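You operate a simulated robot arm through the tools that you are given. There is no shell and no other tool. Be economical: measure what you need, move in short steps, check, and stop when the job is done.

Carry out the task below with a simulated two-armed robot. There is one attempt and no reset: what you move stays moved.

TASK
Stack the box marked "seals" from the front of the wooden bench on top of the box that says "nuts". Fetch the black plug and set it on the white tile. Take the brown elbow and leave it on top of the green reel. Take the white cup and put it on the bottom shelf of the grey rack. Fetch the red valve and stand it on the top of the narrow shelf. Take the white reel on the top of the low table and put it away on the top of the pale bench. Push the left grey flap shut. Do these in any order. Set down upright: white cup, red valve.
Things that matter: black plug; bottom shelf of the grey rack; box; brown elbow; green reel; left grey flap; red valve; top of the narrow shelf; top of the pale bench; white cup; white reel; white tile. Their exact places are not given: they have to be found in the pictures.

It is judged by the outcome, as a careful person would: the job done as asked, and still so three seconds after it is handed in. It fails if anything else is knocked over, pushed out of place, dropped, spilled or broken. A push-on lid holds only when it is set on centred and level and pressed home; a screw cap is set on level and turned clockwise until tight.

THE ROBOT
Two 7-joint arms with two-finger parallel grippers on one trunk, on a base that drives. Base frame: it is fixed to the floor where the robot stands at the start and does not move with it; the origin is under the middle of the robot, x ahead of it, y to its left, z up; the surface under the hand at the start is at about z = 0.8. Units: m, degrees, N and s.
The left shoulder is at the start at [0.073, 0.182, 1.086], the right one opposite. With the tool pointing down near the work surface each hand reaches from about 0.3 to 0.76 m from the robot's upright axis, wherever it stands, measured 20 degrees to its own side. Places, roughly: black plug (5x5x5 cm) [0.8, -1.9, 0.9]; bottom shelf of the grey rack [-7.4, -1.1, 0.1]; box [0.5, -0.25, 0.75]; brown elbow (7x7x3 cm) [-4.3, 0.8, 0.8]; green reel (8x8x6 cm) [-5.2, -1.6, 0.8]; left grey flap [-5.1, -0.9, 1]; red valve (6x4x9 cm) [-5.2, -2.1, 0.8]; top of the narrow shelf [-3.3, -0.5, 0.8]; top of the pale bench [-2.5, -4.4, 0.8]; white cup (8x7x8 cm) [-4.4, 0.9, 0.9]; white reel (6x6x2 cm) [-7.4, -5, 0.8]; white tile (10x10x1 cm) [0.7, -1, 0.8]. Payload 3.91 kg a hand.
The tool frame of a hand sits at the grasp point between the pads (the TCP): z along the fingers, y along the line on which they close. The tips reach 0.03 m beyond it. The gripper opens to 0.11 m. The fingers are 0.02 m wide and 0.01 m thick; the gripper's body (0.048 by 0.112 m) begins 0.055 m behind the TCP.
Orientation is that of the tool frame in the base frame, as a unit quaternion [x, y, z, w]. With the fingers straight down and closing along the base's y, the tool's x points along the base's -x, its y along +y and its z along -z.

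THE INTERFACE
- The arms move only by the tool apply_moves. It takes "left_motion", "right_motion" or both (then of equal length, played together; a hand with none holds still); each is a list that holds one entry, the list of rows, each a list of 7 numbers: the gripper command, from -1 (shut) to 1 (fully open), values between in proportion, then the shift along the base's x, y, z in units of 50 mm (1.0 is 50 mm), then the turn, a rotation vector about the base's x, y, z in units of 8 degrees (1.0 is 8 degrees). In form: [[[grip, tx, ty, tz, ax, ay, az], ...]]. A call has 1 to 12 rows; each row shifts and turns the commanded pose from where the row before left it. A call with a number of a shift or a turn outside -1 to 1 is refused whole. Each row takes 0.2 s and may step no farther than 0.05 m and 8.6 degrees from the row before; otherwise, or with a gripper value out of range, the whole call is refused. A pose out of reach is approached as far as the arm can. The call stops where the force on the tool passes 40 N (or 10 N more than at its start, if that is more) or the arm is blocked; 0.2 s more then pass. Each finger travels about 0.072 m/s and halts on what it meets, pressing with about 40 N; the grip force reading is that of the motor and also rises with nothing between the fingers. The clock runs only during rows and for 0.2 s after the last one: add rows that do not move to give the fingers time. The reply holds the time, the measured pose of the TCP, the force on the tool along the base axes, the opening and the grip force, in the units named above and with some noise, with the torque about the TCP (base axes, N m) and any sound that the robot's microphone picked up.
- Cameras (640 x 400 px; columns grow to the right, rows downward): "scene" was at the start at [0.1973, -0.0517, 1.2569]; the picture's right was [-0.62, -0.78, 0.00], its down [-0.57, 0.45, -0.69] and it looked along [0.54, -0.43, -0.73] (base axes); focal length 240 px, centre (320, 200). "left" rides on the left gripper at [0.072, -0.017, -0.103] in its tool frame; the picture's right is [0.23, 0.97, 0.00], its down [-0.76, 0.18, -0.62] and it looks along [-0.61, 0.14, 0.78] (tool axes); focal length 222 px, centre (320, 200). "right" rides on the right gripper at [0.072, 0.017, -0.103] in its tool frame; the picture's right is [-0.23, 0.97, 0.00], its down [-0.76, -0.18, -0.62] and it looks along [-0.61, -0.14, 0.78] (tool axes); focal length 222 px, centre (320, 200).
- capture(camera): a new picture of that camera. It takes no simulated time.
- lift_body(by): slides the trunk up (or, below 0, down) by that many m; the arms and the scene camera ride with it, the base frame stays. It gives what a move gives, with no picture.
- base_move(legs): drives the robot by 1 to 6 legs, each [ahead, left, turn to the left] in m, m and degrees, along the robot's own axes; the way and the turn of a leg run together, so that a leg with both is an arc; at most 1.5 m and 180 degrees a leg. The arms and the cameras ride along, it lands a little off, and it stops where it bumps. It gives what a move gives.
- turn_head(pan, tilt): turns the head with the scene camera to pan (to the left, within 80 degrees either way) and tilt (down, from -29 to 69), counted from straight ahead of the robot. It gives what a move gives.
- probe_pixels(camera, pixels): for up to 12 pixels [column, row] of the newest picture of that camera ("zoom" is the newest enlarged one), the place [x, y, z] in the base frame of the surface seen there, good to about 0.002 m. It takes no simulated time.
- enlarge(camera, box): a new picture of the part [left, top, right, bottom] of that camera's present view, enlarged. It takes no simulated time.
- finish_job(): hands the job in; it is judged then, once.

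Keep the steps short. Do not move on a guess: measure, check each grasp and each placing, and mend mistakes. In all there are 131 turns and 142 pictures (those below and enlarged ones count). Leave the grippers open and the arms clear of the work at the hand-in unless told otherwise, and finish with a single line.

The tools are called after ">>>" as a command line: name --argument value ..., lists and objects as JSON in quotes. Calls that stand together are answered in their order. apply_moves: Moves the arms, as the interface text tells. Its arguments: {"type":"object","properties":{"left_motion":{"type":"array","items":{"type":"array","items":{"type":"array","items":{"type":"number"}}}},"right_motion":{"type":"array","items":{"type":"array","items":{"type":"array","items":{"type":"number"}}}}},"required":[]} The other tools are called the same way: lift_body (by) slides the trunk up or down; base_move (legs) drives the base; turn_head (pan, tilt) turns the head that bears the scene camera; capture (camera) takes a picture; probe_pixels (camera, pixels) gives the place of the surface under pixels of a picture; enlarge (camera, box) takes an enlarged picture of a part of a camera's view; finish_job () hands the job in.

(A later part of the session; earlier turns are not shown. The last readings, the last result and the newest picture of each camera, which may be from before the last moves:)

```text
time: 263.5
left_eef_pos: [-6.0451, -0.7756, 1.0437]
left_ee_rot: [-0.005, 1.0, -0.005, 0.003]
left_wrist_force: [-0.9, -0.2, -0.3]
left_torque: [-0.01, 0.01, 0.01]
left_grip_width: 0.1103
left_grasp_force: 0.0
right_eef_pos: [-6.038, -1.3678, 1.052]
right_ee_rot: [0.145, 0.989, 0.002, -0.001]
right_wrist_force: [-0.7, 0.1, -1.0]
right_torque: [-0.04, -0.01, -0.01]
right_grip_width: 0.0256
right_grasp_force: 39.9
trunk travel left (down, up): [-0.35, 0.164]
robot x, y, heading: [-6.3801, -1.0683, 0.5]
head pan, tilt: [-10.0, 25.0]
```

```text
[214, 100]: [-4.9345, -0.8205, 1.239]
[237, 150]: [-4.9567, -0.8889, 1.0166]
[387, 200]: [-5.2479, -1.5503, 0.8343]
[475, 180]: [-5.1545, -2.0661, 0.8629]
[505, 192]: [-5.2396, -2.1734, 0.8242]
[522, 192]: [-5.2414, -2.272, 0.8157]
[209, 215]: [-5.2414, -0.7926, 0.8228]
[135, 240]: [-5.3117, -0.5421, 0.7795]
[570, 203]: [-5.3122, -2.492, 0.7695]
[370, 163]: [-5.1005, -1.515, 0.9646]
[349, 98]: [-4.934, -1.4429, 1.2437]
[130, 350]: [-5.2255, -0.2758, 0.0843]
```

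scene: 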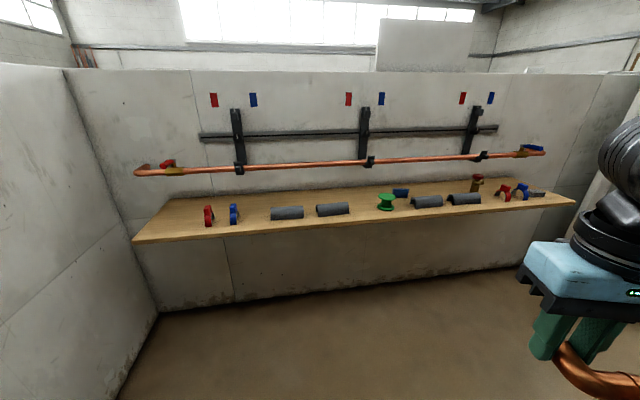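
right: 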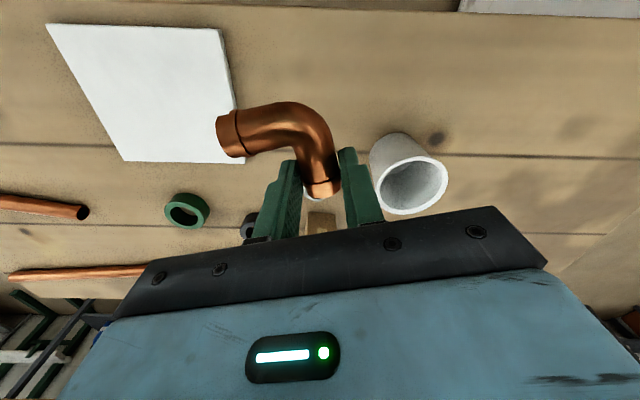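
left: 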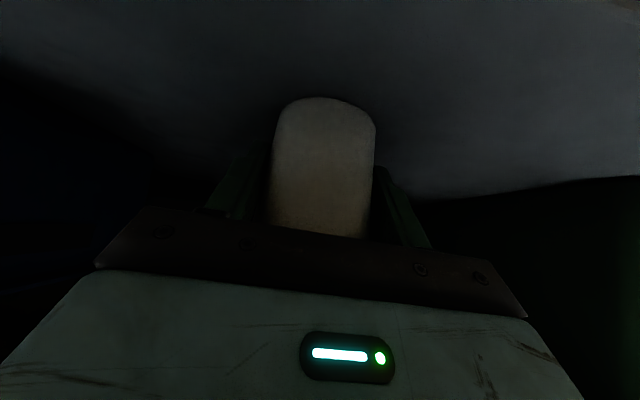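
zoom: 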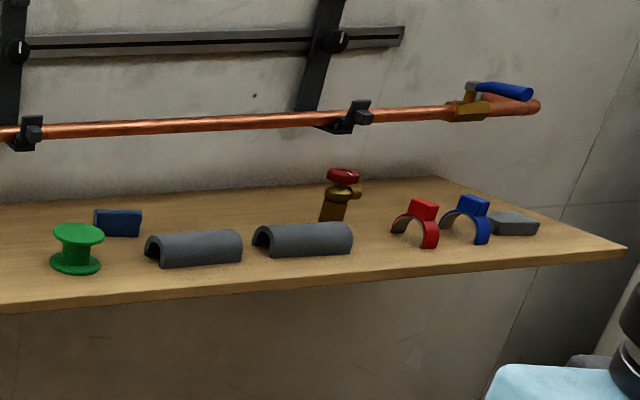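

The green reel is at (-5.25,-1.55), the brass valve with red wheel at (-5.15,-2.07), and the clip/flap is at the left bracket (237,165). Drive up to the shelf for the reel.

>>> base_move --legs '[[0.6, -0.22, -0.5]]'

>>> turn_head --pan -10 --tilt 45

>>> capture --camera "scene"

>>> enlarge --camera "scene" --box '[300, 100, 460, 230]'

```text
time: 267.1
left_eef_pos: [-5.4371, -0.9977, 1.0432]
left_ee_rot: [-0.003, 1.0, -0.004, 0.002]
left_wrist_force: [-0.2, 0.3, 0.5]
left_torque: [0.02, 0.01, 0.03]
left_grip_width: 0.1099
left_grasp_force: 0.1
right_eef_pos: [-5.4349, -1.5886, 1.0519]
right_ee_rot: [0.148, 0.989, 0.002, -0.001]
right_wrist_force: [0.7, 0.7, 0.1]
right_torque: [-0.02, 0.01, 0.01]
right_grip_width: 0.0261
right_grasp_force: 39.8
trunk travel left (down, up): [-0.35, 0.164]
robot x, y, heading: [-5.7742, -1.2933, -0.4]
head pan, tilt: [-10.0, 25.0]
```

```text
time: 267.9
left_eef_pos: [-5.4384, -0.9972, 1.0427]
left_ee_rot: [-0.002, 1.0, -0.005, 0.002]
left_wrist_force: [-0.7, -0.6, 0.2]
left_torque: [-0.04, 0.0, 0.0]
left_grip_width: 0.1103
left_grasp_force: 0.1
right_eef_pos: [-5.4337, -1.5897, 1.0527]
right_ee_rot: [0.149, 0.989, 0.001, -0.001]
right_wrist_force: [1.0, -0.1, -0.9]
right_torque: [0.02, -0.03, -0.04]
right_grip_width: 0.0257
right_grasp_force: 40.1
trunk travel left (down, up): [-0.35, 0.164]
robot x, y, heading: [-5.7737, -1.2922, -0.3]
head pan, tilt: [-10.0, 45.0]
```

```text
65 pictures are left
```

scene: 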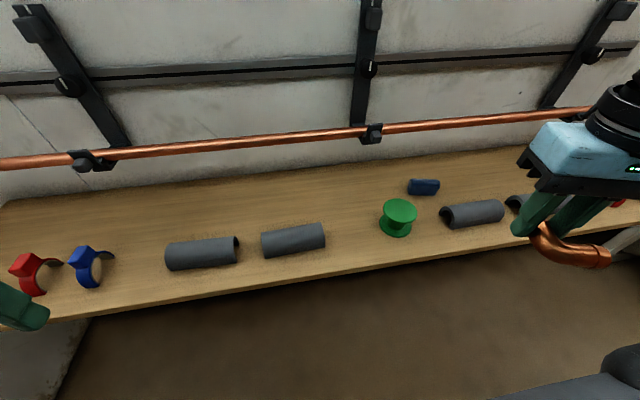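

```text
3.08 times, centred on (380, 165) of scene
```

zoom: 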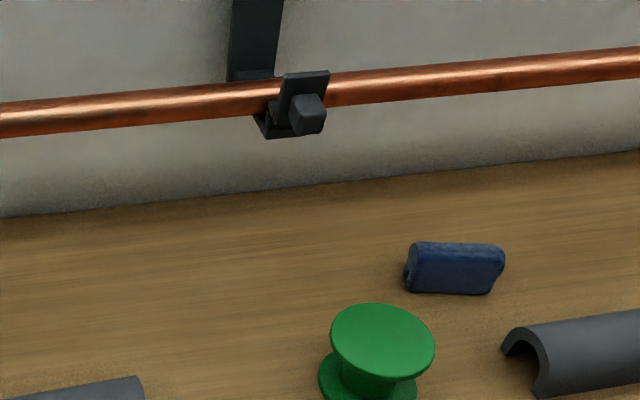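

>>> probe_pixels --camera "zoom" --pixels '[[383, 338], [334, 335], [431, 348], [383, 307], [383, 372], [310, 385], [300, 90], [305, 115], [285, 125], [450, 270]]'

>>> capture --camera "right"

```text
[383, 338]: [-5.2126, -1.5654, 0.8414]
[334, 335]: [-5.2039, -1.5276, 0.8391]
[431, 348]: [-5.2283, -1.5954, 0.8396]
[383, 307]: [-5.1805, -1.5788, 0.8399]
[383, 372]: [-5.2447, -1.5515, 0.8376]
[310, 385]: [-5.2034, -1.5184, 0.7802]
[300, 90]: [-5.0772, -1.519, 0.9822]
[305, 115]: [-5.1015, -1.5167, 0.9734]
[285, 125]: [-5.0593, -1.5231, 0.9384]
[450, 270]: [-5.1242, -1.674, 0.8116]
```

```text
63 pictures are left
```

right: 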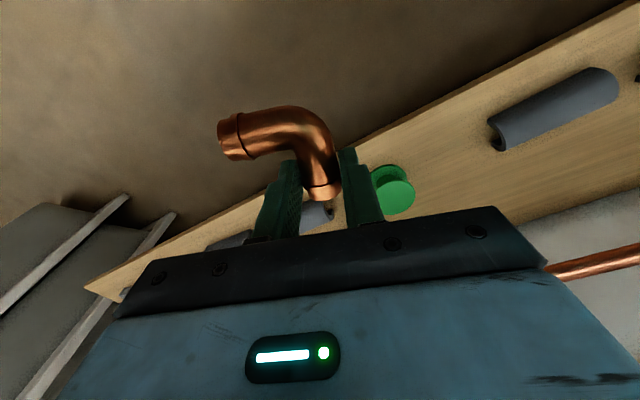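

Reel top centre (-5.214,-1.565), z=0.841, solid. The elbow's centre is offset (-0.028,-0.009) from the TCP, so TCP target (-5.192,-1.556). Move above.

>>> apply_moves --right_motion '[[[-1, 0.8, 0.11, -0.3, 0, 0, 0], [-1, 0.8, 0.11, -0.3, 0, 0, 0], [-1, 0.8, 0.11, -0.3, 0, 0, 0], [-1, 0.8, 0.11, -0.5, 0, 0, 0], [-1, 0.8, 0.11, -0.6, 0, 0, 0], [-1, 0.83, 0.11, -0.6, 0, 0, 0], [-1, 0, 0, 0, 0, 0, 0]]]'

>>> capture --camera "right"

>>> enlarge --camera "scene" --box '[300, 90, 480, 250]'

```text
refused: row 5 steps farther than a row can; nothing moved
```

```text
62 pictures are left
```

right: 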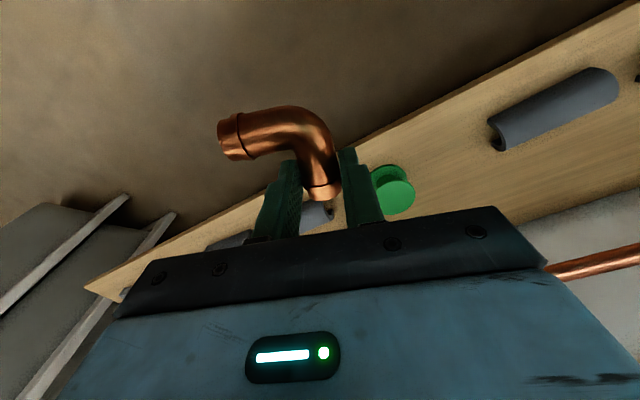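

```text
2.50 times, centred on (390, 170) of scene
```

zoom: 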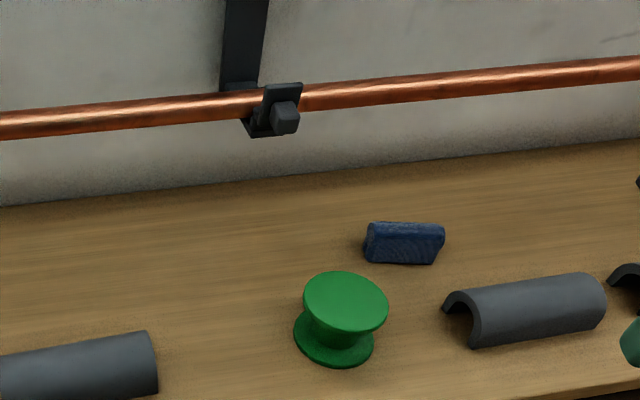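

A row was too long; resend with smaller rows.

>>> apply_moves --right_motion '[[[-1, 0.69, 0.1, -0.38, 0, 0, 0], [-1, 0.69, 0.1, -0.38, 0, 0, 0], [-1, 0.69, 0.1, -0.38, 0, 0, 0], [-1, 0.69, 0.1, -0.38, 0, 0, 0], [-1, 0.69, 0.1, -0.38, 0, 0, 0], [-1, 0.69, 0.1, -0.38, 0, 0, 0], [-1, 0.69, 0.07, -0.38, 0, 0, 0], [-1, 0, 0, 0, 0, 0, 0]]]'

>>> capture --camera "right"

>>> enlarge --camera "scene" --box '[300, 90, 480, 250]'

```text
time: 269.7
left_eef_pos: [-5.4395, -0.998, 1.043]
left_ee_rot: [-0.003, 1.0, -0.005, 0.003]
left_wrist_force: [-0.3, -1.0, -0.1]
left_torque: [0.02, -0.01, -0.02]
left_grip_width: 0.11
left_grasp_force: 0.1
right_eef_pos: [-5.1928, -1.557, 0.9202]
right_ee_rot: [0.148, 0.989, 0.001, 0.0]
right_wrist_force: [-0.2, -0.4, -0.3]
right_torque: [0.01, -0.05, 0.02]
right_grip_width: 0.0261
right_grasp_force: 40.1
trunk travel left (down, up): [-0.35, 0.164]
robot x, y, heading: [-5.7714, -1.2914, -0.1]
head pan, tilt: [-10.0, 45.0]
```

```text
60 pictures are left
```

right: 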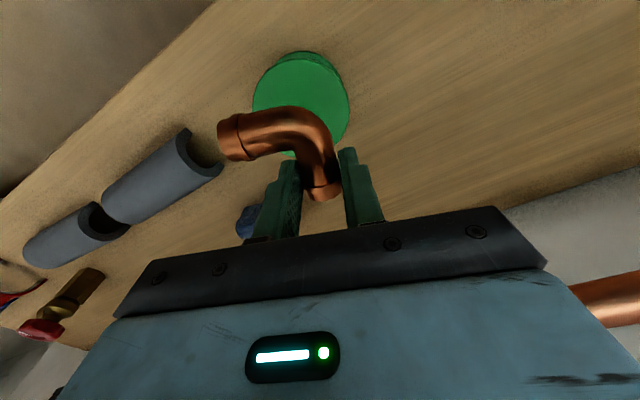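

```text
2.50 times, centred on (390, 170) of scene
```

zoom: 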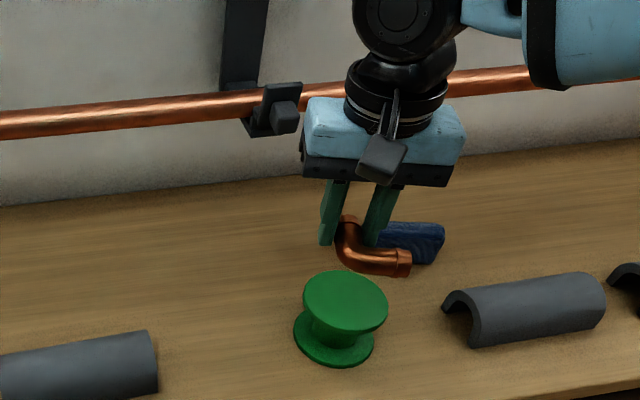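

Verify the elbow's true position over the reel by probing it.

>>> probe_pixels --camera "right" --pixels '[[232, 135], [265, 130], [300, 125], [318, 155], [325, 190], [300, 70], [330, 75], [265, 95]]'

```text
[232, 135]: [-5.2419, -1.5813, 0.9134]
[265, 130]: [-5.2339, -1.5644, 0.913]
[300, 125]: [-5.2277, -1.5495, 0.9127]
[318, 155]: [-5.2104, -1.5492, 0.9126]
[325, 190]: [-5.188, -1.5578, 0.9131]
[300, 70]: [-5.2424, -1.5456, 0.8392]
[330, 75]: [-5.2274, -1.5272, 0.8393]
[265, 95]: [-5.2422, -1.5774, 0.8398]
```

Elbow is centred over the reel. Lower 4.4 cm.

>>> apply_moves --right_motion '[[[-1, 0, 0, -0.5, 0, 0, 0], [-1, 0, 0, -0.3, 0, 0, 0], [-1, 0, 0, -0.07, 0, 0, 0], [-1, 0, 0, 0, 0, 0, 0]]]'

>>> enlarge --camera "scene" --box '[340, 140, 460, 250]'

```text
time: 270.7
left_eef_pos: [-5.4386, -0.9978, 1.0427]
left_ee_rot: [-0.003, 1.0, -0.004, 0.003]
left_wrist_force: [0.0, 0.0, -0.3]
left_torque: [-0.01, -0.01, 0.02]
left_grip_width: 0.1102
left_grasp_force: 0.1
right_eef_pos: [-5.1936, -1.5566, 0.8761]
right_ee_rot: [0.149, 0.989, 0.003, 0.0]
right_wrist_force: [0.5, 0.1, 0.1]
right_torque: [0.0, -0.02, 0.02]
right_grip_width: 0.0258
right_grasp_force: 40.1
trunk travel left (down, up): [-0.35, 0.164]
robot x, y, heading: [-5.776, -1.2896, 0.0]
head pan, tilt: [-10.0, 45.0]
```

```text
3.64 times, centred on (400, 195) of scene
```

zoom: 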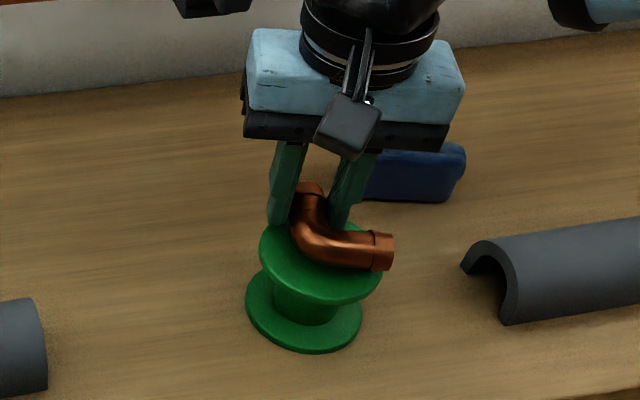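

Nearly touching; go down in 1 mm steps to contact.

>>> apply_moves --right_motion '[[[-1, -0.04, -0.02, -0.03, 0, 0, 0], [-1, 0, 0, -0.03, 0, 0, 0], [-1, 0, 0, 0, 0, 0, 0]]]'

```text
time: 271.5
left_eef_pos: [-5.4378, -0.9977, 1.0429]
left_ee_rot: [-0.002, 1.0, -0.005, 0.003]
left_wrist_force: [0.9, 0.4, -0.2]
left_torque: [-0.02, 0.01, 0.03]
left_grip_width: 0.11
left_grasp_force: 0.2
right_eef_pos: [-5.1952, -1.5572, 0.875]
right_ee_rot: [0.149, 0.989, 0.002, -0.001]
right_wrist_force: [0.3, 0.3, -0.4]
right_torque: [0.02, -0.01, -0.02]
right_grip_width: 0.0259
right_grasp_force: 39.3
trunk travel left (down, up): [-0.35, 0.164]
robot x, y, heading: [-5.7716, -1.2937, -0.3]
head pan, tilt: [-10.0, 45.0]
```

>>> apply_moves --right_motion '[[[-1, 0, 0, -0.03, 0, 0, 0], [-1, 0, 0, -0.02, 0, 0, 0], [-1, 0, 0, 0, 0, 0, 0]]]'

>>> enlarge --camera "right" --box '[200, 20, 420, 220]'

```text
time: 272.3
left_eef_pos: [-5.4394, -0.9975, 1.0434]
left_ee_rot: [-0.003, 1.0, -0.005, 0.003]
left_wrist_force: [-0.8, 0.4, -0.8]
left_torque: [0.0, -0.05, 0.02]
left_grip_width: 0.11
left_grasp_force: 0.0
right_eef_pos: [-5.1948, -1.5589, 0.8719]
right_ee_rot: [0.148, 0.989, 0.001, -0.001]
right_wrist_force: [0.0, -1.7, 3.4]
right_torque: [-0.1, 0.11, 0.02]
right_grip_width: 0.0258
right_grasp_force: 39.9
trunk travel left (down, up): [-0.35, 0.164]
robot x, y, heading: [-5.7767, -1.2909, -0.3]
head pan, tilt: [-10.0, 45.0]
```

```text
2.00 times, centred on (310, 120) of right
```

zoom: 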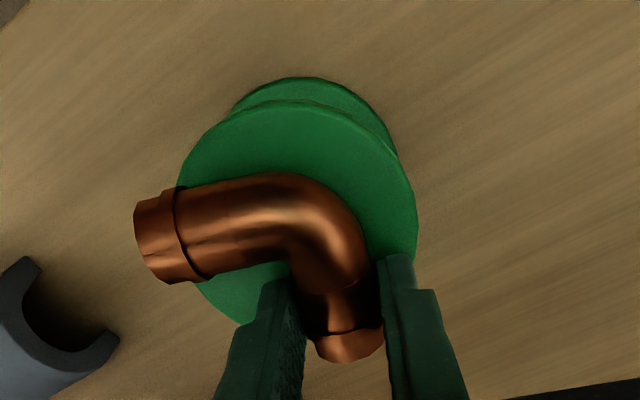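

Contact (3.4 N). The elbow's centre lies well within the reel top. Open gently and rise.

>>> apply_moves --right_motion '[[[-0.3, 0, 0, 0.01, 0, 0, 0], [0.1, 0, 0, 0, 0, 0, 0], [0.1, 0, 0, 0, 0, 0, 0], [0.1, 0, 0, 0.4, 0, 0, 0], [0.1, 0, 0, 0.8, 0, 0, 0], [0.1, -0.3, 0, 0.8, 0, 0, 0], [0.1, -0.8, 0, 0.5, 0, 0, 0], [0.1, -0.8, 0, 0.4, 0, 0, 0], [0.1, -0.8, 0, 0.4, 0, 0, 0], [0.1, -0.8, 0, 0.3, 0, 0, 0]]]'

>>> turn_head --pan -30 --tilt 40

>>> capture --camera "scene"

```text
time: 274.5
left_eef_pos: [-5.4392, -0.9974, 1.0424]
left_ee_rot: [-0.003, 1.0, -0.005, 0.004]
left_wrist_force: [0.1, -0.5, -0.2]
left_torque: [0.01, -0.06, 0.0]
left_grip_width: 0.1098
left_grasp_force: 0.1
right_eef_pos: [-5.3716, -1.557, 1.0519]
right_ee_rot: [0.149, 0.989, 0.001, 0.0]
right_wrist_force: [0.0, -0.5, -0.4]
right_torque: [0.01, -0.01, 0.03]
right_grip_width: 0.0603
right_grasp_force: 0.1
trunk travel left (down, up): [-0.35, 0.164]
robot x, y, heading: [-5.7728, -1.29, -0.3]
head pan, tilt: [-10.0, 45.0]
```

```text
time: 275.4
left_eef_pos: [-5.438, -0.9961, 1.0437]
left_ee_rot: [-0.003, 1.0, -0.005, 0.002]
left_wrist_force: [0.2, 0.5, 0.1]
left_torque: [0.01, 0.0, -0.02]
left_grip_width: 0.1101
left_grasp_force: 0.1
right_eef_pos: [-5.3692, -1.5585, 1.0515]
right_ee_rot: [0.149, 0.989, 0.002, -0.001]
right_wrist_force: [-0.2, -0.6, -0.8]
right_torque: [-0.03, 0.0, -0.02]
right_grip_width: 0.0607
right_grasp_force: 0.0
trunk travel left (down, up): [-0.35, 0.164]
robot x, y, heading: [-5.7762, -1.29, 0.2]
head pan, tilt: [-30.0, 40.0]
```

```text
56 pictures are left
```

scene: 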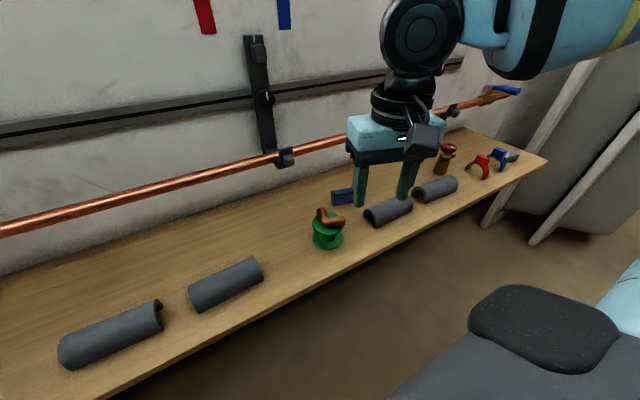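

Elbow rests on the reel. Now look at the left clip/flap.

>>> turn_head --pan 28 --tilt 25

>>> capture --camera "scene"

>>> enlarge --camera "scene" --box '[250, 100, 450, 250]'

```text
time: 276.6
left_eef_pos: [-5.4384, -0.9962, 1.0431]
left_ee_rot: [-0.002, 1.0, -0.004, 0.003]
left_wrist_force: [0.3, 0.0, -0.5]
left_torque: [-0.01, 0.01, 0.02]
left_grip_width: 0.1101
left_grasp_force: 0.1
right_eef_pos: [-5.3691, -1.5569, 1.0512]
right_ee_rot: [0.149, 0.989, 0.001, -0.001]
right_wrist_force: [0.5, -0.1, -0.2]
right_torque: [-0.01, 0.02, 0.02]
right_grip_width: 0.0606
right_grasp_force: 0.0
trunk travel left (down, up): [-0.35, 0.164]
robot x, y, heading: [-5.7768, -1.2957, 0.1]
head pan, tilt: [28.0, 25.0]
```

```text
55 pictures are left
```

scene: 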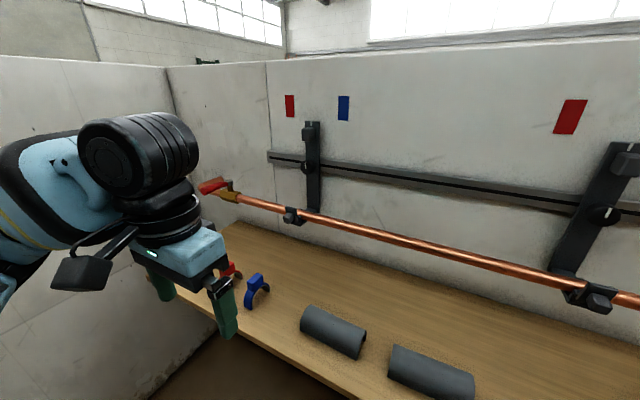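

```text
2.67 times, centred on (350, 175) of scene
```

zoom: 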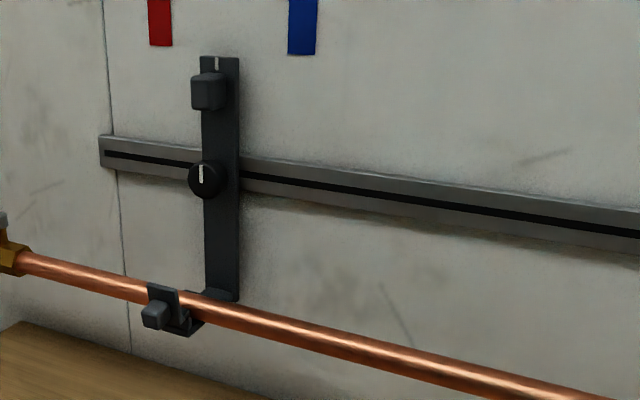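

>>> enlarge --camera "scene" --box '[275, 195, 335, 235]'

>>> enlarge --camera "scene" --box '[555, 265, 640, 325]'

```text
10.00 times, centred on (305, 215) of scene
```

zoom: 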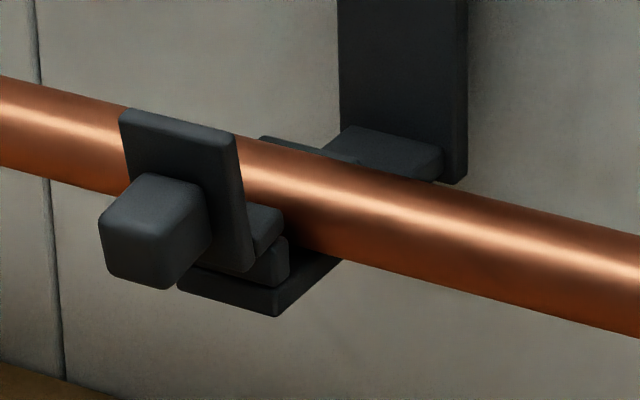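

```text
6.67 times, centred on (598, 295) of scene
```

zoom: 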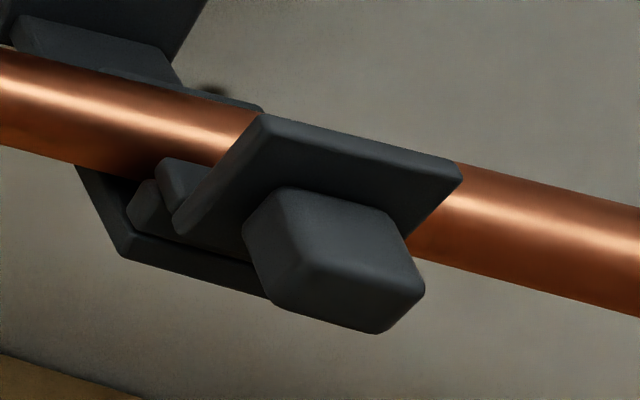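

Measuring the middle clip's flap (newest zoom) for its geometry, then I'll measure the left one.

>>> probe_pixels --camera "zoom" --pixels '[[270, 140], [440, 180], [220, 205], [200, 230], [330, 190], [320, 225], [330, 280], [380, 320], [150, 210], [130, 235], [180, 170], [300, 165]]'

>>> enlarge --camera "scene" --box '[275, 195, 335, 235]'

>>> probe_pixels --camera "zoom" --pixels '[[180, 120], [225, 150], [135, 120], [225, 200], [235, 255], [165, 150], [165, 185], [150, 230], [170, 275], [262, 220], [270, 255], [250, 300]]'

```text
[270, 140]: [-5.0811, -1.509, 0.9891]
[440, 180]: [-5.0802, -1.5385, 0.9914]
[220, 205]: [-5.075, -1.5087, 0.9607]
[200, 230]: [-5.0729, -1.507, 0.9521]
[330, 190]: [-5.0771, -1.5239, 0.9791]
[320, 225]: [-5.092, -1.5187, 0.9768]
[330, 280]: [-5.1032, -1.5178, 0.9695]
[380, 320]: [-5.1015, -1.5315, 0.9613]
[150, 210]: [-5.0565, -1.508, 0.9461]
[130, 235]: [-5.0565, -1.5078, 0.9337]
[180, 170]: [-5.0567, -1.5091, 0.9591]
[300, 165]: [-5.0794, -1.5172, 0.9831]
```

```text
10.00 times, centred on (305, 215) of scene
```

zoom: 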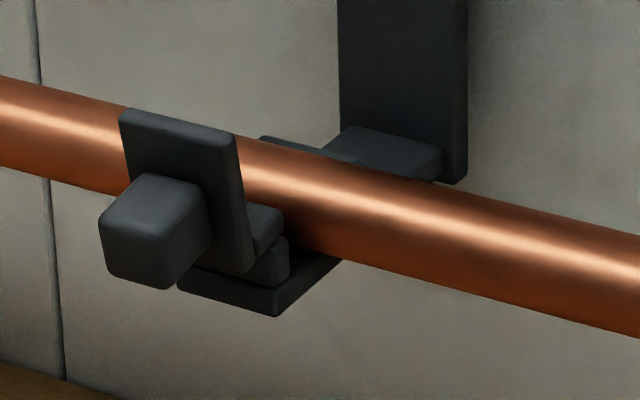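

```text
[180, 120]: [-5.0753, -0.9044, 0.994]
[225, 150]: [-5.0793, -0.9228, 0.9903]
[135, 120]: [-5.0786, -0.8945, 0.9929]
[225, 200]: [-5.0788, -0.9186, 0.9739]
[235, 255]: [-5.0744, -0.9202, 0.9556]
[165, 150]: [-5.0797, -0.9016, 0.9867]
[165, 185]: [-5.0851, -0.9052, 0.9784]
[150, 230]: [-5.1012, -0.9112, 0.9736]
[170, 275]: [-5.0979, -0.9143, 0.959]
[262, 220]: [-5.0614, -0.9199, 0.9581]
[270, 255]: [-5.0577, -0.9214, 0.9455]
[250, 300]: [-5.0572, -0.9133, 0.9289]
```

The flap plate leans outward (top x=-5.081, bottom -5.074) with a knob whose face is at (-5.102,-0.912,0.967). I'll shift the base 0.1 left and press the knob towards +x with closed left fingers.

>>> base_move --legs '[[0.03, 0.1, 0]]'

>>> apply_moves --left_motion '[[[-1, 0, 0, 0, 0, 0, 0], [-1, 0, 0, 0, 0, 0, 0], [-1, 0.86, -0.05, -0.237, 0, 0, 0], [-1, 0.86, -0.05, -0.237, 0, 0, 0], [-1, 0.86, -0.05, -0.237, 0, 0, 0], [-1, 0.86, -0.05, -0.237, 0, 0, 0], [-1, 0.86, -0.05, -0.237, 0, 0, 0], [-1, 0.7, -0.05, -0.237, 0, 0, 0], [-1, 0, 0, 0, 0, 0, 0]]]'

>>> capture --camera "scene"

```text
time: 278.2
left_eef_pos: [-5.4076, -0.8975, 1.0433]
left_ee_rot: [-0.002, 1.0, -0.005, 0.003]
left_wrist_force: [-0.4, 0.4, -0.3]
left_torque: [0.03, 0.01, -0.05]
left_grip_width: 0.1101
left_grasp_force: 0.1
right_eef_pos: [-5.3396, -1.4577, 1.0521]
right_ee_rot: [0.149, 0.989, 0.001, -0.001]
right_wrist_force: [-0.2, 0.2, 0.6]
right_torque: [-0.01, 0.01, 0.0]
right_grip_width: 0.0603
right_grasp_force: 0.1
trunk travel left (down, up): [-0.35, 0.164]
robot x, y, heading: [-5.7465, -1.19, -0.3]
head pan, tilt: [28.0, 25.0]
```

```text
time: 280.2
left_eef_pos: [-5.1585, -0.9121, 0.9714]
left_ee_rot: [-0.002, 1.0, -0.006, 0.004]
left_wrist_force: [-0.1, 0.3, -0.8]
left_torque: [0.0, -0.04, 0.01]
left_grip_width: 0.0001
left_grasp_force: 37.5
right_eef_pos: [-5.3391, -1.4565, 1.0521]
right_ee_rot: [0.149, 0.989, 0.002, -0.001]
right_wrist_force: [-0.5, -0.5, -0.6]
right_torque: [-0.02, -0.04, 0.01]
right_grip_width: 0.0603
right_grasp_force: 0.0
trunk travel left (down, up): [-0.35, 0.164]
robot x, y, heading: [-5.7444, -1.1929, -0.1]
head pan, tilt: [28.0, 25.0]
```

```text
50 pictures are left
```

scene: 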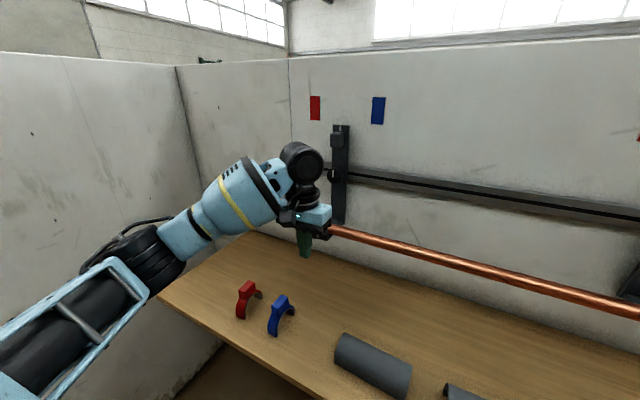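

Push forward in small steps.

>>> apply_moves --left_motion '[[[-1, 0.5, 0, 0, 0, 0, 0], [-1, 0.3, 0, 0, 0, 0, 0], [-1, 0.15, 0, 0, 0, 0, 0], [-1, 0.15, 0, 0, 0, 0, 0], [-1, 0.15, 0, 0, 0, 0, 0], [-1, 0, 0, 0, 0, 0, 0]]]'

>>> enlarge --camera "scene" --box '[270, 190, 360, 260]'

```text
time: 281.1
left_eef_pos: [-5.1141, -0.9126, 0.9796]
left_ee_rot: [0.0, 1.0, -0.005, 0.002]
left_wrist_force: [-25.3, -2.7, 14.1]
left_torque: [0.12, -0.16, 0.21]
left_grip_width: 0.0
left_grasp_force: 38.1
right_eef_pos: [-5.3432, -1.4569, 1.053]
right_ee_rot: [0.148, 0.989, 0.002, 0.001]
right_wrist_force: [0.4, 0.5, -0.9]
right_torque: [0.04, 0.01, -0.03]
right_grip_width: 0.0606
right_grasp_force: 0.1
trunk travel left (down, up): [-0.35, 0.164]
robot x, y, heading: [-5.7485, -1.192, -0.0]
head pan, tilt: [28.0, 25.0]
stopped in row 4 (left hand): the force on the tool passed its limit at 45 N (the readings are from after the stop); the commanded pose is now the measured one
```

```text
5.71 times, centred on (315, 225) of scene
```

zoom: 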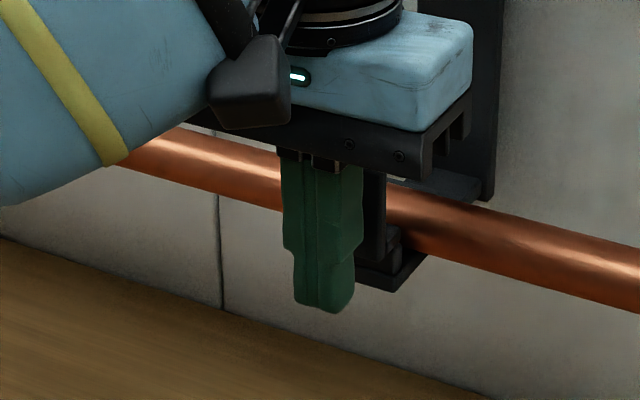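

The push met a firm stop at contact. I'll back off and re-measure whether the flap moved.

>>> apply_moves --left_motion '[[[-1, -0.8, 0, 0, 0, 0, 0], [-1, -0.8, 0.6, 0, 0, 0, 0], [-1, -0.5, 0.8, 0, 0, 0, 0], [-1, 0, 0, 0, 0, 0, 0]]]'

>>> enlarge --camera "scene" --box '[290, 200, 370, 260]'

```text
time: 282.1
left_eef_pos: [-5.212, -0.8426, 0.9745]
left_ee_rot: [-0.002, 1.0, -0.005, 0.001]
left_wrist_force: [0.7, 0.1, 0.5]
left_torque: [0.01, 0.05, -0.03]
left_grip_width: 0.0
left_grasp_force: 37.7
right_eef_pos: [-5.3401, -1.4581, 1.0507]
right_ee_rot: [0.148, 0.989, 0.002, -0.001]
right_wrist_force: [-1.0, -0.3, -0.5]
right_torque: [0.01, -0.02, -0.01]
right_grip_width: 0.0606
right_grasp_force: 0.1
trunk travel left (down, up): [-0.35, 0.164]
robot x, y, heading: [-5.7459, -1.1946, 0.1]
head pan, tilt: [28.0, 25.0]
```

```text
6.67 times, centred on (330, 230) of scene
```

zoom: 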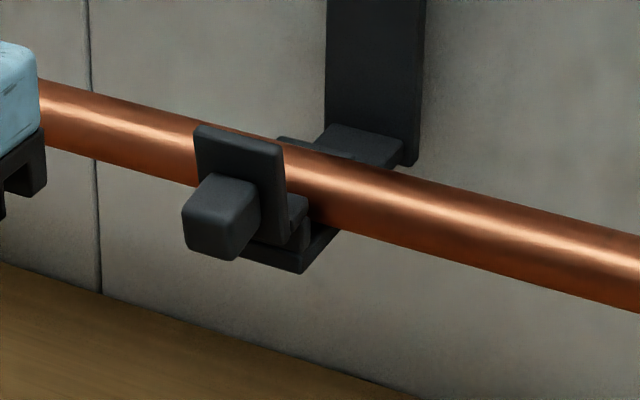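

No visible change. Let me measure the pipe and clip parts to understand how it shuts.

>>> probe_pixels --camera "zoom" --pixels '[[240, 140], [250, 165], [275, 220], [300, 205], [300, 235], [290, 265], [300, 150], [360, 140], [345, 165], [345, 185], [345, 205], [345, 222]]'

>>> enlarge --camera "left" --box '[0, 0, 640, 400]'

```text
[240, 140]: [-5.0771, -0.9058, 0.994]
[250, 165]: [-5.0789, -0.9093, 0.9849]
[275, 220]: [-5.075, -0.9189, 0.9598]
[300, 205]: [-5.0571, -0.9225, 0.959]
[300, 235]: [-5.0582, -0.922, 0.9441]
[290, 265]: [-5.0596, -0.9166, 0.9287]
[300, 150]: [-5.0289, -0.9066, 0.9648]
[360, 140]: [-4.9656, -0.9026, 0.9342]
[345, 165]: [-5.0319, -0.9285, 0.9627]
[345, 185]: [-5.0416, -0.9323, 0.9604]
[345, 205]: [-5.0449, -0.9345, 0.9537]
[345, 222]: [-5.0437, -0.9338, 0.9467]
```

```text
1.00 times, centred on (320, 200) of left (not enlarged: the box is as wide or as high as the picture)
```

zoom: 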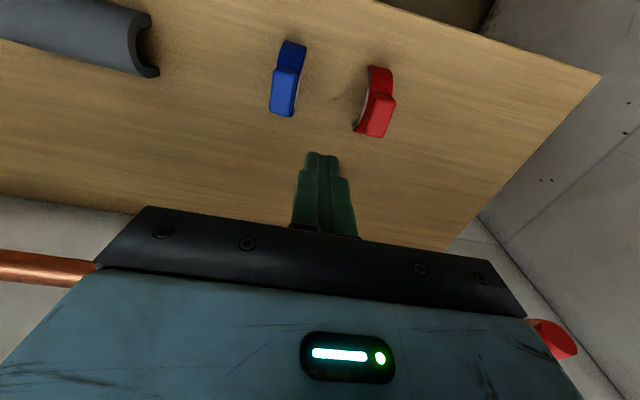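

Now it's clear: the pipe's top is z=0.963 while the plate rises to 0.994 — the flap stands open and must fold over the pipe. I'll tilt the left fingers 32° forward and push the plate's top edge at z≈0.99.

>>> apply_moves --left_motion '[[[-1, 0, -0.33, 0.4, 0, -1, 0], [-1, 0, -0.33, 0.4, 0, -1, 0], [-1, 0, -0.33, 0.3, 0, -1, 0], [-1, 0, -0.33, 0.2, 0, -1, 0], [-1, 0.8, 0, 0, 0, 0, 0], [-1, 0.6, 0, -0.3, 0, 0, 0], [-1, 0.3, 0, -0.2, 0, 0, 0], [-1, 0, 0, 0, 0, 0, 0]]]'

>>> enlarge --camera "scene" --box '[270, 180, 380, 260]'

```text
time: 283.9
left_eef_pos: [-5.1273, -0.9075, 1.0135]
left_ee_rot: [0.0, 0.961, -0.004, 0.276]
left_wrist_force: [-0.1, 0.4, 0.3]
left_torque: [0.03, 0.01, -0.02]
left_grip_width: 0.0
left_grasp_force: 36.9
right_eef_pos: [-5.3397, -1.4581, 1.0521]
right_ee_rot: [0.148, 0.989, 0.002, 0.0]
right_wrist_force: [0.5, -0.4, -0.2]
right_torque: [0.0, 0.04, -0.01]
right_grip_width: 0.0606
right_grasp_force: 0.1
trunk travel left (down, up): [-0.35, 0.164]
robot x, y, heading: [-5.7468, -1.1918, -0.0]
head pan, tilt: [28.0, 25.0]
```

```text
5.00 times, centred on (325, 220) of scene
```

zoom: 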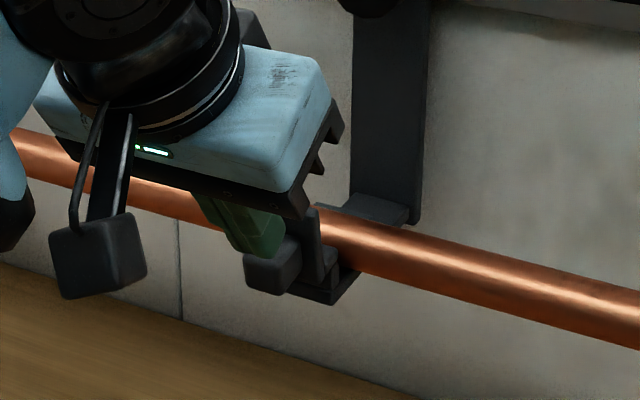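

Fingertips sit above the knob, behind the plate top. Push +x in 6 mm steps.

>>> apply_moves --left_motion '[[[-1, 0.3, 0, 0, 0, 0, 0], [-1, 0.12, 0, 0, 0, 0, 0], [-1, 0.12, 0, 0, 0, 0, 0], [-1, 0.12, 0, 0, 0, 0, 0], [-1, 0.12, 0, 0, 0, 0, 0], [-1, 0.12, 0, 0, 0, 0, 0], [-1, 0.12, 0, 0, 0, 0, 0], [-1, 0.12, 0, 0, 0, 0, 0], [-1, 0, 0, 0, 0, 0, 0]]]'

>>> enlarge --camera "scene" --box '[270, 180, 380, 260]'

```text
time: 285.9
left_eef_pos: [-5.0734, -0.9098, 1.0209]
left_ee_rot: [0.0, 0.959, -0.006, 0.283]
left_wrist_force: [-4.7, 1.3, 37.1]
left_torque: [0.11, -0.4, 0.02]
left_grip_width: 0.0
left_grasp_force: 38.1
right_eef_pos: [-5.3427, -1.4586, 1.0527]
right_ee_rot: [0.148, 0.989, 0.002, 0.001]
right_wrist_force: [-0.2, -0.8, 0.0]
right_torque: [0.0, 0.03, -0.01]
right_grip_width: 0.0606
right_grasp_force: 0.1
trunk travel left (down, up): [-0.35, 0.164]
robot x, y, heading: [-5.7472, -1.1883, -0.1]
head pan, tilt: [28.0, 25.0]
```

```text
5.00 times, centred on (325, 220) of scene
```

zoom: 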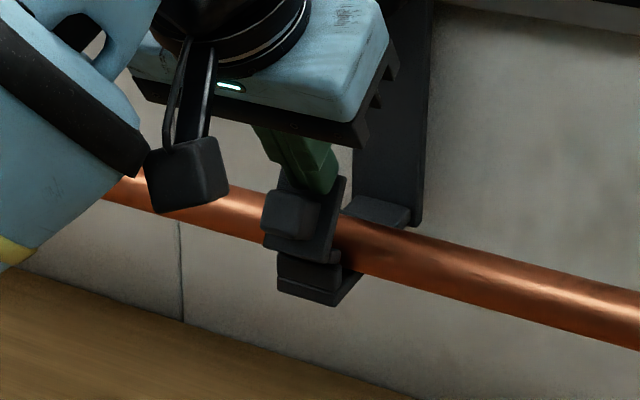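

The flap is rotating over the pipe. Lift the fingers 3 cm and look.

>>> apply_moves --left_motion '[[[-1, 0, 0, 0.6, 0, 0, 0], [-1, 0, 0, 0.4, 0, 0, 0], [-1, 0, 0, 0, 0, 0, 0]]]'

>>> enlarge --camera "scene" --box '[270, 180, 380, 260]'

>>> probe_pixels --camera "zoom" --pixels '[[280, 195], [290, 215], [290, 230], [330, 190], [320, 240], [320, 210], [310, 265], [345, 270], [300, 200], [335, 180]]'

```text
time: 286.7
left_eef_pos: [-5.072, -0.907, 1.0653]
left_ee_rot: [0.0, 0.962, -0.005, 0.274]
left_wrist_force: [-0.3, 0.0, 0.2]
left_torque: [0.02, 0.0, 0.02]
left_grip_width: 0.0
left_grasp_force: 37.7
right_eef_pos: [-5.3396, -1.4581, 1.051]
right_ee_rot: [0.148, 0.989, 0.001, -0.001]
right_wrist_force: [0.1, 0.1, -0.4]
right_torque: [-0.01, 0.05, 0.03]
right_grip_width: 0.0605
right_grasp_force: 0.1
trunk travel left (down, up): [-0.35, 0.164]
robot x, y, heading: [-5.7472, -1.1933, -0.0]
head pan, tilt: [28.0, 25.0]
```

```text
5.00 times, centred on (325, 220) of scene
```

zoom: 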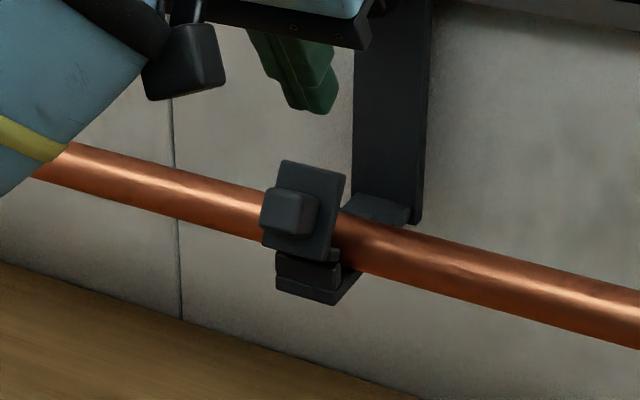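

```text
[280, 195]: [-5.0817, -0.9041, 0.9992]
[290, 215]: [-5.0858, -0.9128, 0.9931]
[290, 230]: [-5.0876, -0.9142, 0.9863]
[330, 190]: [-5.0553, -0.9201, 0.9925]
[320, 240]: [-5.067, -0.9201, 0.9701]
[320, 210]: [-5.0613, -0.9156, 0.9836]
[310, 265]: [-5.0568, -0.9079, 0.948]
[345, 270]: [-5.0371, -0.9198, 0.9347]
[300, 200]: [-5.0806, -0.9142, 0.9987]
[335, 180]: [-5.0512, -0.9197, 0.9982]
```

Flap is at ~30° now. Back over, come down behind the knob at z≈0.99 and push on it further.

>>> apply_moves --left_motion '[[[-1, -0.8, 0, 0, 0, 0, 0], [-1, -0.5, 0, 0, 0, 0, 0], [-1, 0, 0, -0.6, 0, 0, 0], [-1, 0, 0, -0.54, 0, 0, 0], [-1, 0.4, 0, 0, 0, 0, 0], [-1, 0.15, 0, 0, 0, 0, 0], [-1, 0.15, 0, 0, 0, 0, 0], [-1, 0.15, 0, 0, 0, 0, 0], [-1, 0.15, 0, 0, 0, 0, 0], [-1, 0.15, 0, 0, 0, 0, 0], [-1, 0, 0, 0, 0, 0, 0]]]'

>>> enlarge --camera "scene" --box '[270, 180, 380, 260]'

```text
time: 288.6
left_eef_pos: [-5.0932, -0.9073, 1.0194]
left_ee_rot: [0.001, 0.957, -0.007, 0.289]
left_wrist_force: [-7.3, -1.8, 19.9]
left_torque: [0.12, -0.14, -0.12]
left_grip_width: 0.0
left_grasp_force: 37.6
right_eef_pos: [-5.34, -1.4588, 1.0513]
right_ee_rot: [0.148, 0.989, 0.002, -0.001]
right_wrist_force: [-0.3, -0.4, -0.5]
right_torque: [0.0, -0.01, -0.03]
right_grip_width: 0.0607
right_grasp_force: 0.1
trunk travel left (down, up): [-0.35, 0.164]
robot x, y, heading: [-5.7437, -1.1884, -0.3]
head pan, tilt: [28.0, 25.0]
stopped in row 9 (left hand): the force on the tool passed its limit at 42 N (the readings are from after the stop); the commanded pose is now the measured one
```

```text
5.00 times, centred on (325, 220) of scene
```

zoom: 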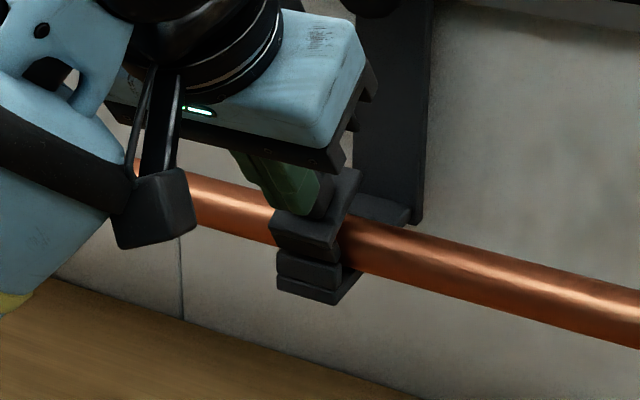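

More rotated. Now lift, move 3 cm forward and press down.

>>> apply_moves --left_motion '[[[-1, 0, 0, 0.5, 0, 0, 0], [-1, 0.5, 0, 0.1, 0, 0, 0], [-1, 0.14, 0, 0, 0, 0, 0], [-1, 0, 0, -0.3, 0, 0, 0], [-1, 0, 0, -0.12, 0, 0, 0], [-1, 0, 0, -0.12, 0, 0, 0], [-1, 0, 0, -0.12, 0, 0, 0], [-1, 0, 0, -0.12, 0, 0, 0], [-1, 0, 0, -0.12, 0, 0, 0], [-1, 0, 0, -0.12, 0, 0, 0], [-1, 0, 0, 0, 0, 0, 0]]]'

>>> enlarge --camera "scene" --box '[270, 180, 380, 260]'

```text
time: 290.3
left_eef_pos: [-5.0589, -0.9064, 1.0187]
left_ee_rot: [0.0, 0.954, -0.007, 0.299]
left_wrist_force: [2.5, -1.5, 8.5]
left_torque: [0.0, -0.17, -0.02]
left_grip_width: 0.0001
left_grasp_force: 37.8
right_eef_pos: [-5.339, -1.4575, 1.0507]
right_ee_rot: [0.148, 0.989, 0.001, -0.001]
right_wrist_force: [0.3, 0.6, -0.9]
right_torque: [-0.01, 0.03, 0.02]
right_grip_width: 0.0605
right_grasp_force: 0.0
trunk travel left (down, up): [-0.35, 0.164]
robot x, y, heading: [-5.7474, -1.1886, -0.1]
head pan, tilt: [28.0, 25.0]
stopped in row 8 (left hand): the force on the tool passed its limit at 43 N (the readings are from after the stop); the commanded pose is now the measured one
```

```text
5.00 times, centred on (325, 220) of scene
```

zoom: 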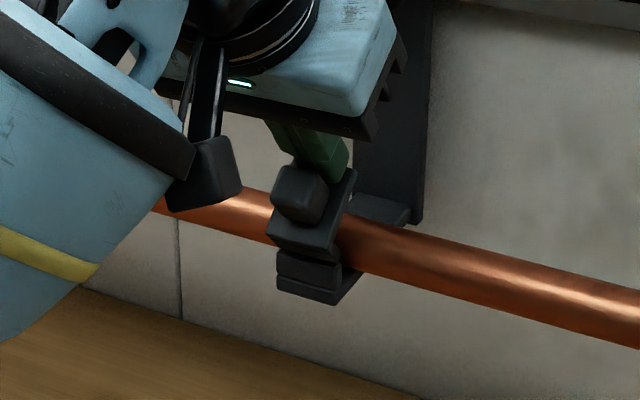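

>>> apply_moves --left_motion '[[[-1, 0, 0, 0.6, 0, 0, 0], [-1, 0, 0, 0.5, 0, 0, 0], [-1, 0, 0, 0, 0, 0, 0]]]'

>>> enlarge --camera "scene" --box '[300, 200, 360, 250]'

>>> probe_pixels --camera "zoom" --pixels '[[250, 150], [250, 190], [330, 160], [345, 210], [370, 130], [300, 250], [330, 280], [380, 150], [280, 130], [300, 170]]'

```text
time: 291.1
left_eef_pos: [-5.0598, -0.9059, 1.0737]
left_ee_rot: [0.0, 0.956, -0.006, 0.294]
left_wrist_force: [0.3, -0.1, 0.1]
left_torque: [-0.01, -0.01, 0.0]
left_grip_width: 0.0
left_grasp_force: 37.6
right_eef_pos: [-5.3395, -1.4577, 1.0515]
right_ee_rot: [0.148, 0.989, 0.0, -0.001]
right_wrist_force: [0.4, 0.2, 0.2]
right_torque: [0.01, -0.05, 0.02]
right_grip_width: 0.0606
right_grasp_force: 0.0
trunk travel left (down, up): [-0.35, 0.164]
robot x, y, heading: [-5.7457, -1.1889, -0.1]
head pan, tilt: [28.0, 25.0]
```

```text
8.00 times, centred on (330, 225) of scene
```

zoom: 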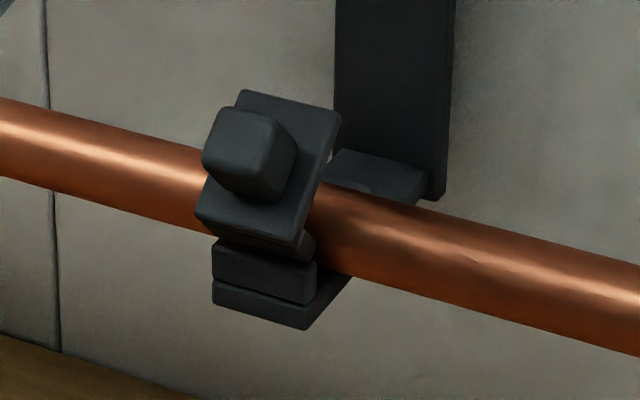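

```text
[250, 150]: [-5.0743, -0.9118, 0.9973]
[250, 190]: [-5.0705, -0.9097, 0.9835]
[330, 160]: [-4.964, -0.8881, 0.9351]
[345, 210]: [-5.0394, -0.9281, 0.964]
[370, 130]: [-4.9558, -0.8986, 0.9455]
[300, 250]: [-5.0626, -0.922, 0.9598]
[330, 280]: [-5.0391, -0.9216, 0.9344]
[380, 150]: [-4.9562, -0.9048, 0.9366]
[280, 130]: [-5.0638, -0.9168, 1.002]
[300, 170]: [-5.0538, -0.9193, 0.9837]
```

Flap now at ~50°. Press down nearer its free end, slowly in 2.5 mm steps.

>>> apply_moves --left_motion '[[[-1, 0.3, 0, 0, 0, 0, 0], [-1, 0, 0, -0.8, 0, 0, 0], [-1, 0, 0, -0.2, 0, 0, 0], [-1, 0, 0, -0.05, 0, 0, 0], [-1, 0, 0, -0.05, 0, 0, 0], [-1, 0, 0, -0.05, 0, 0, 0], [-1, 0, 0, -0.05, 0, 0, 0], [-1, 0, 0, -0.05, 0, 0, 0], [-1, 0, 0, -0.05, 0, 0, 0], [-1, 0, 0, -0.05, 0, 0, 0], [-1, 0, 0, -0.05, 0, 0, 0], [-1, 0, 0, -0.05, 0, 0, 0]]]'

>>> enlarge --camera "scene" --box '[300, 200, 360, 250]'

```text
time: 292.7
left_eef_pos: [-5.0434, -0.9069, 1.0211]
left_ee_rot: [0.0, 0.952, -0.009, 0.307]
left_wrist_force: [1.3, -0.4, 2.7]
left_torque: [0.01, -0.13, -0.02]
left_grip_width: 0.0
left_grasp_force: 37.8
right_eef_pos: [-5.3395, -1.4565, 1.0508]
right_ee_rot: [0.147, 0.989, 0.002, -0.001]
right_wrist_force: [0.5, 0.3, 0.1]
right_torque: [0.0, 0.01, 0.0]
right_grip_width: 0.0607
right_grasp_force: 0.1
trunk travel left (down, up): [-0.35, 0.164]
robot x, y, heading: [-5.7468, -1.1892, -0.2]
head pan, tilt: [28.0, 25.0]
stopped in row 7 (left hand): the force on the tool passed its limit at 41 N (the readings are from after the stop); the commanded pose is now the measured one
```

```text
8.00 times, centred on (330, 225) of scene
```

zoom: 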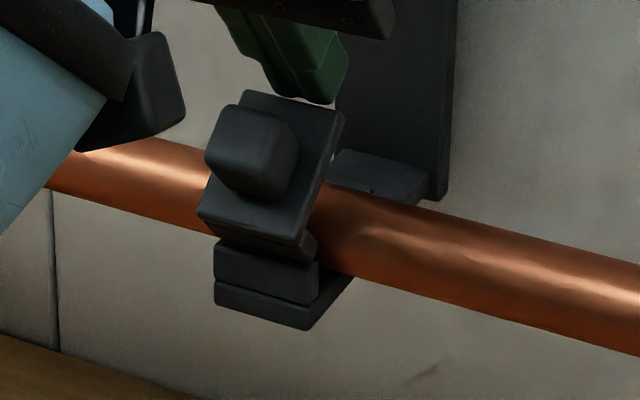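

Let me measure the flap's present angle accurately.

>>> probe_pixels --camera "zoom" --pixels '[[335, 115], [325, 140], [315, 170], [305, 200], [295, 228], [240, 215], [330, 105], [270, 95], [240, 135], [250, 170], [280, 130], [215, 205]]'

```text
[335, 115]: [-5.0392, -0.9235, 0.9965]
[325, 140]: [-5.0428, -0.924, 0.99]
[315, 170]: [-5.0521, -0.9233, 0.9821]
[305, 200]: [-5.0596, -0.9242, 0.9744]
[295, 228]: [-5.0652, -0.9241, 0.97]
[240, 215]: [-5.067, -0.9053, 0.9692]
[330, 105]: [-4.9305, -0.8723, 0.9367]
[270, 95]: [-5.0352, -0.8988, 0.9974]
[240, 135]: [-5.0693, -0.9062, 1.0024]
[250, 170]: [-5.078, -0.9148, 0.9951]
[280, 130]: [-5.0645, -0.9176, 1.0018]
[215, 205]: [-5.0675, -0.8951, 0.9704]
```

Flap is at 47°. I'll press perpendicular to it near its free end in 1 mm steps, watching the force build.

>>> apply_moves --left_motion '[[[-1, 0, 0, 0.2, 0, 0, 0], [-1, -0.25, 0, 0, 0, 0, 0], [-1, 0.04, 0, -0.05, 0, 0, 0], [-1, 0.026, 0, -0.03, 0, 0, 0], [-1, 0.026, 0, -0.03, 0, 0, 0], [-1, 0.026, 0, -0.03, 0, 0, 0], [-1, 0.026, 0, -0.03, 0, 0, 0], [-1, 0.026, 0, -0.03, 0, 0, 0], [-1, 0.026, 0, -0.03, 0, 0, 0], [-1, 0.026, 0, -0.03, 0, 0, 0], [-1, 0.026, 0, -0.03, 0, 0, 0], [-1, 0.026, 0, -0.03, 0, 0, 0]]]'

>>> enlarge --camera "scene" --box '[300, 200, 360, 250]'

```text
time: 295.3
left_eef_pos: [-5.0413, -0.9065, 1.0157]
left_ee_rot: [-0.001, 0.952, -0.008, 0.306]
left_wrist_force: [0.1, 0.3, 2.1]
left_torque: [0.01, 0.0, -0.03]
left_grip_width: 0.0
left_grasp_force: 37.6
right_eef_pos: [-5.3387, -1.4575, 1.0507]
right_ee_rot: [0.149, 0.989, 0.001, -0.002]
right_wrist_force: [-0.2, -0.4, 0.4]
right_torque: [0.0, -0.03, 0.01]
right_grip_width: 0.0604
right_grasp_force: 0.1
trunk travel left (down, up): [-0.35, 0.164]
robot x, y, heading: [-5.7456, -1.1934, -0.1]
head pan, tilt: [28.0, 25.0]
```

```text
8.00 times, centred on (330, 225) of scene
```

zoom: 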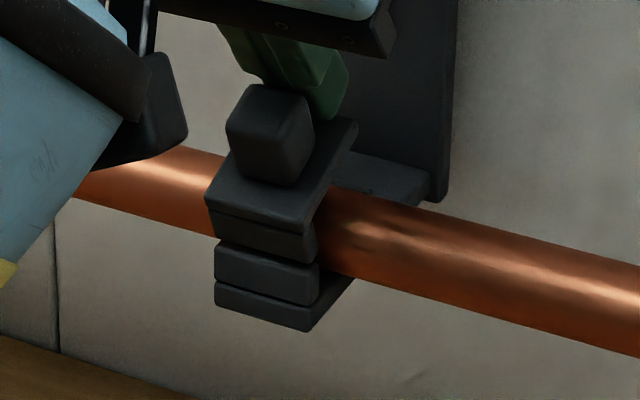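

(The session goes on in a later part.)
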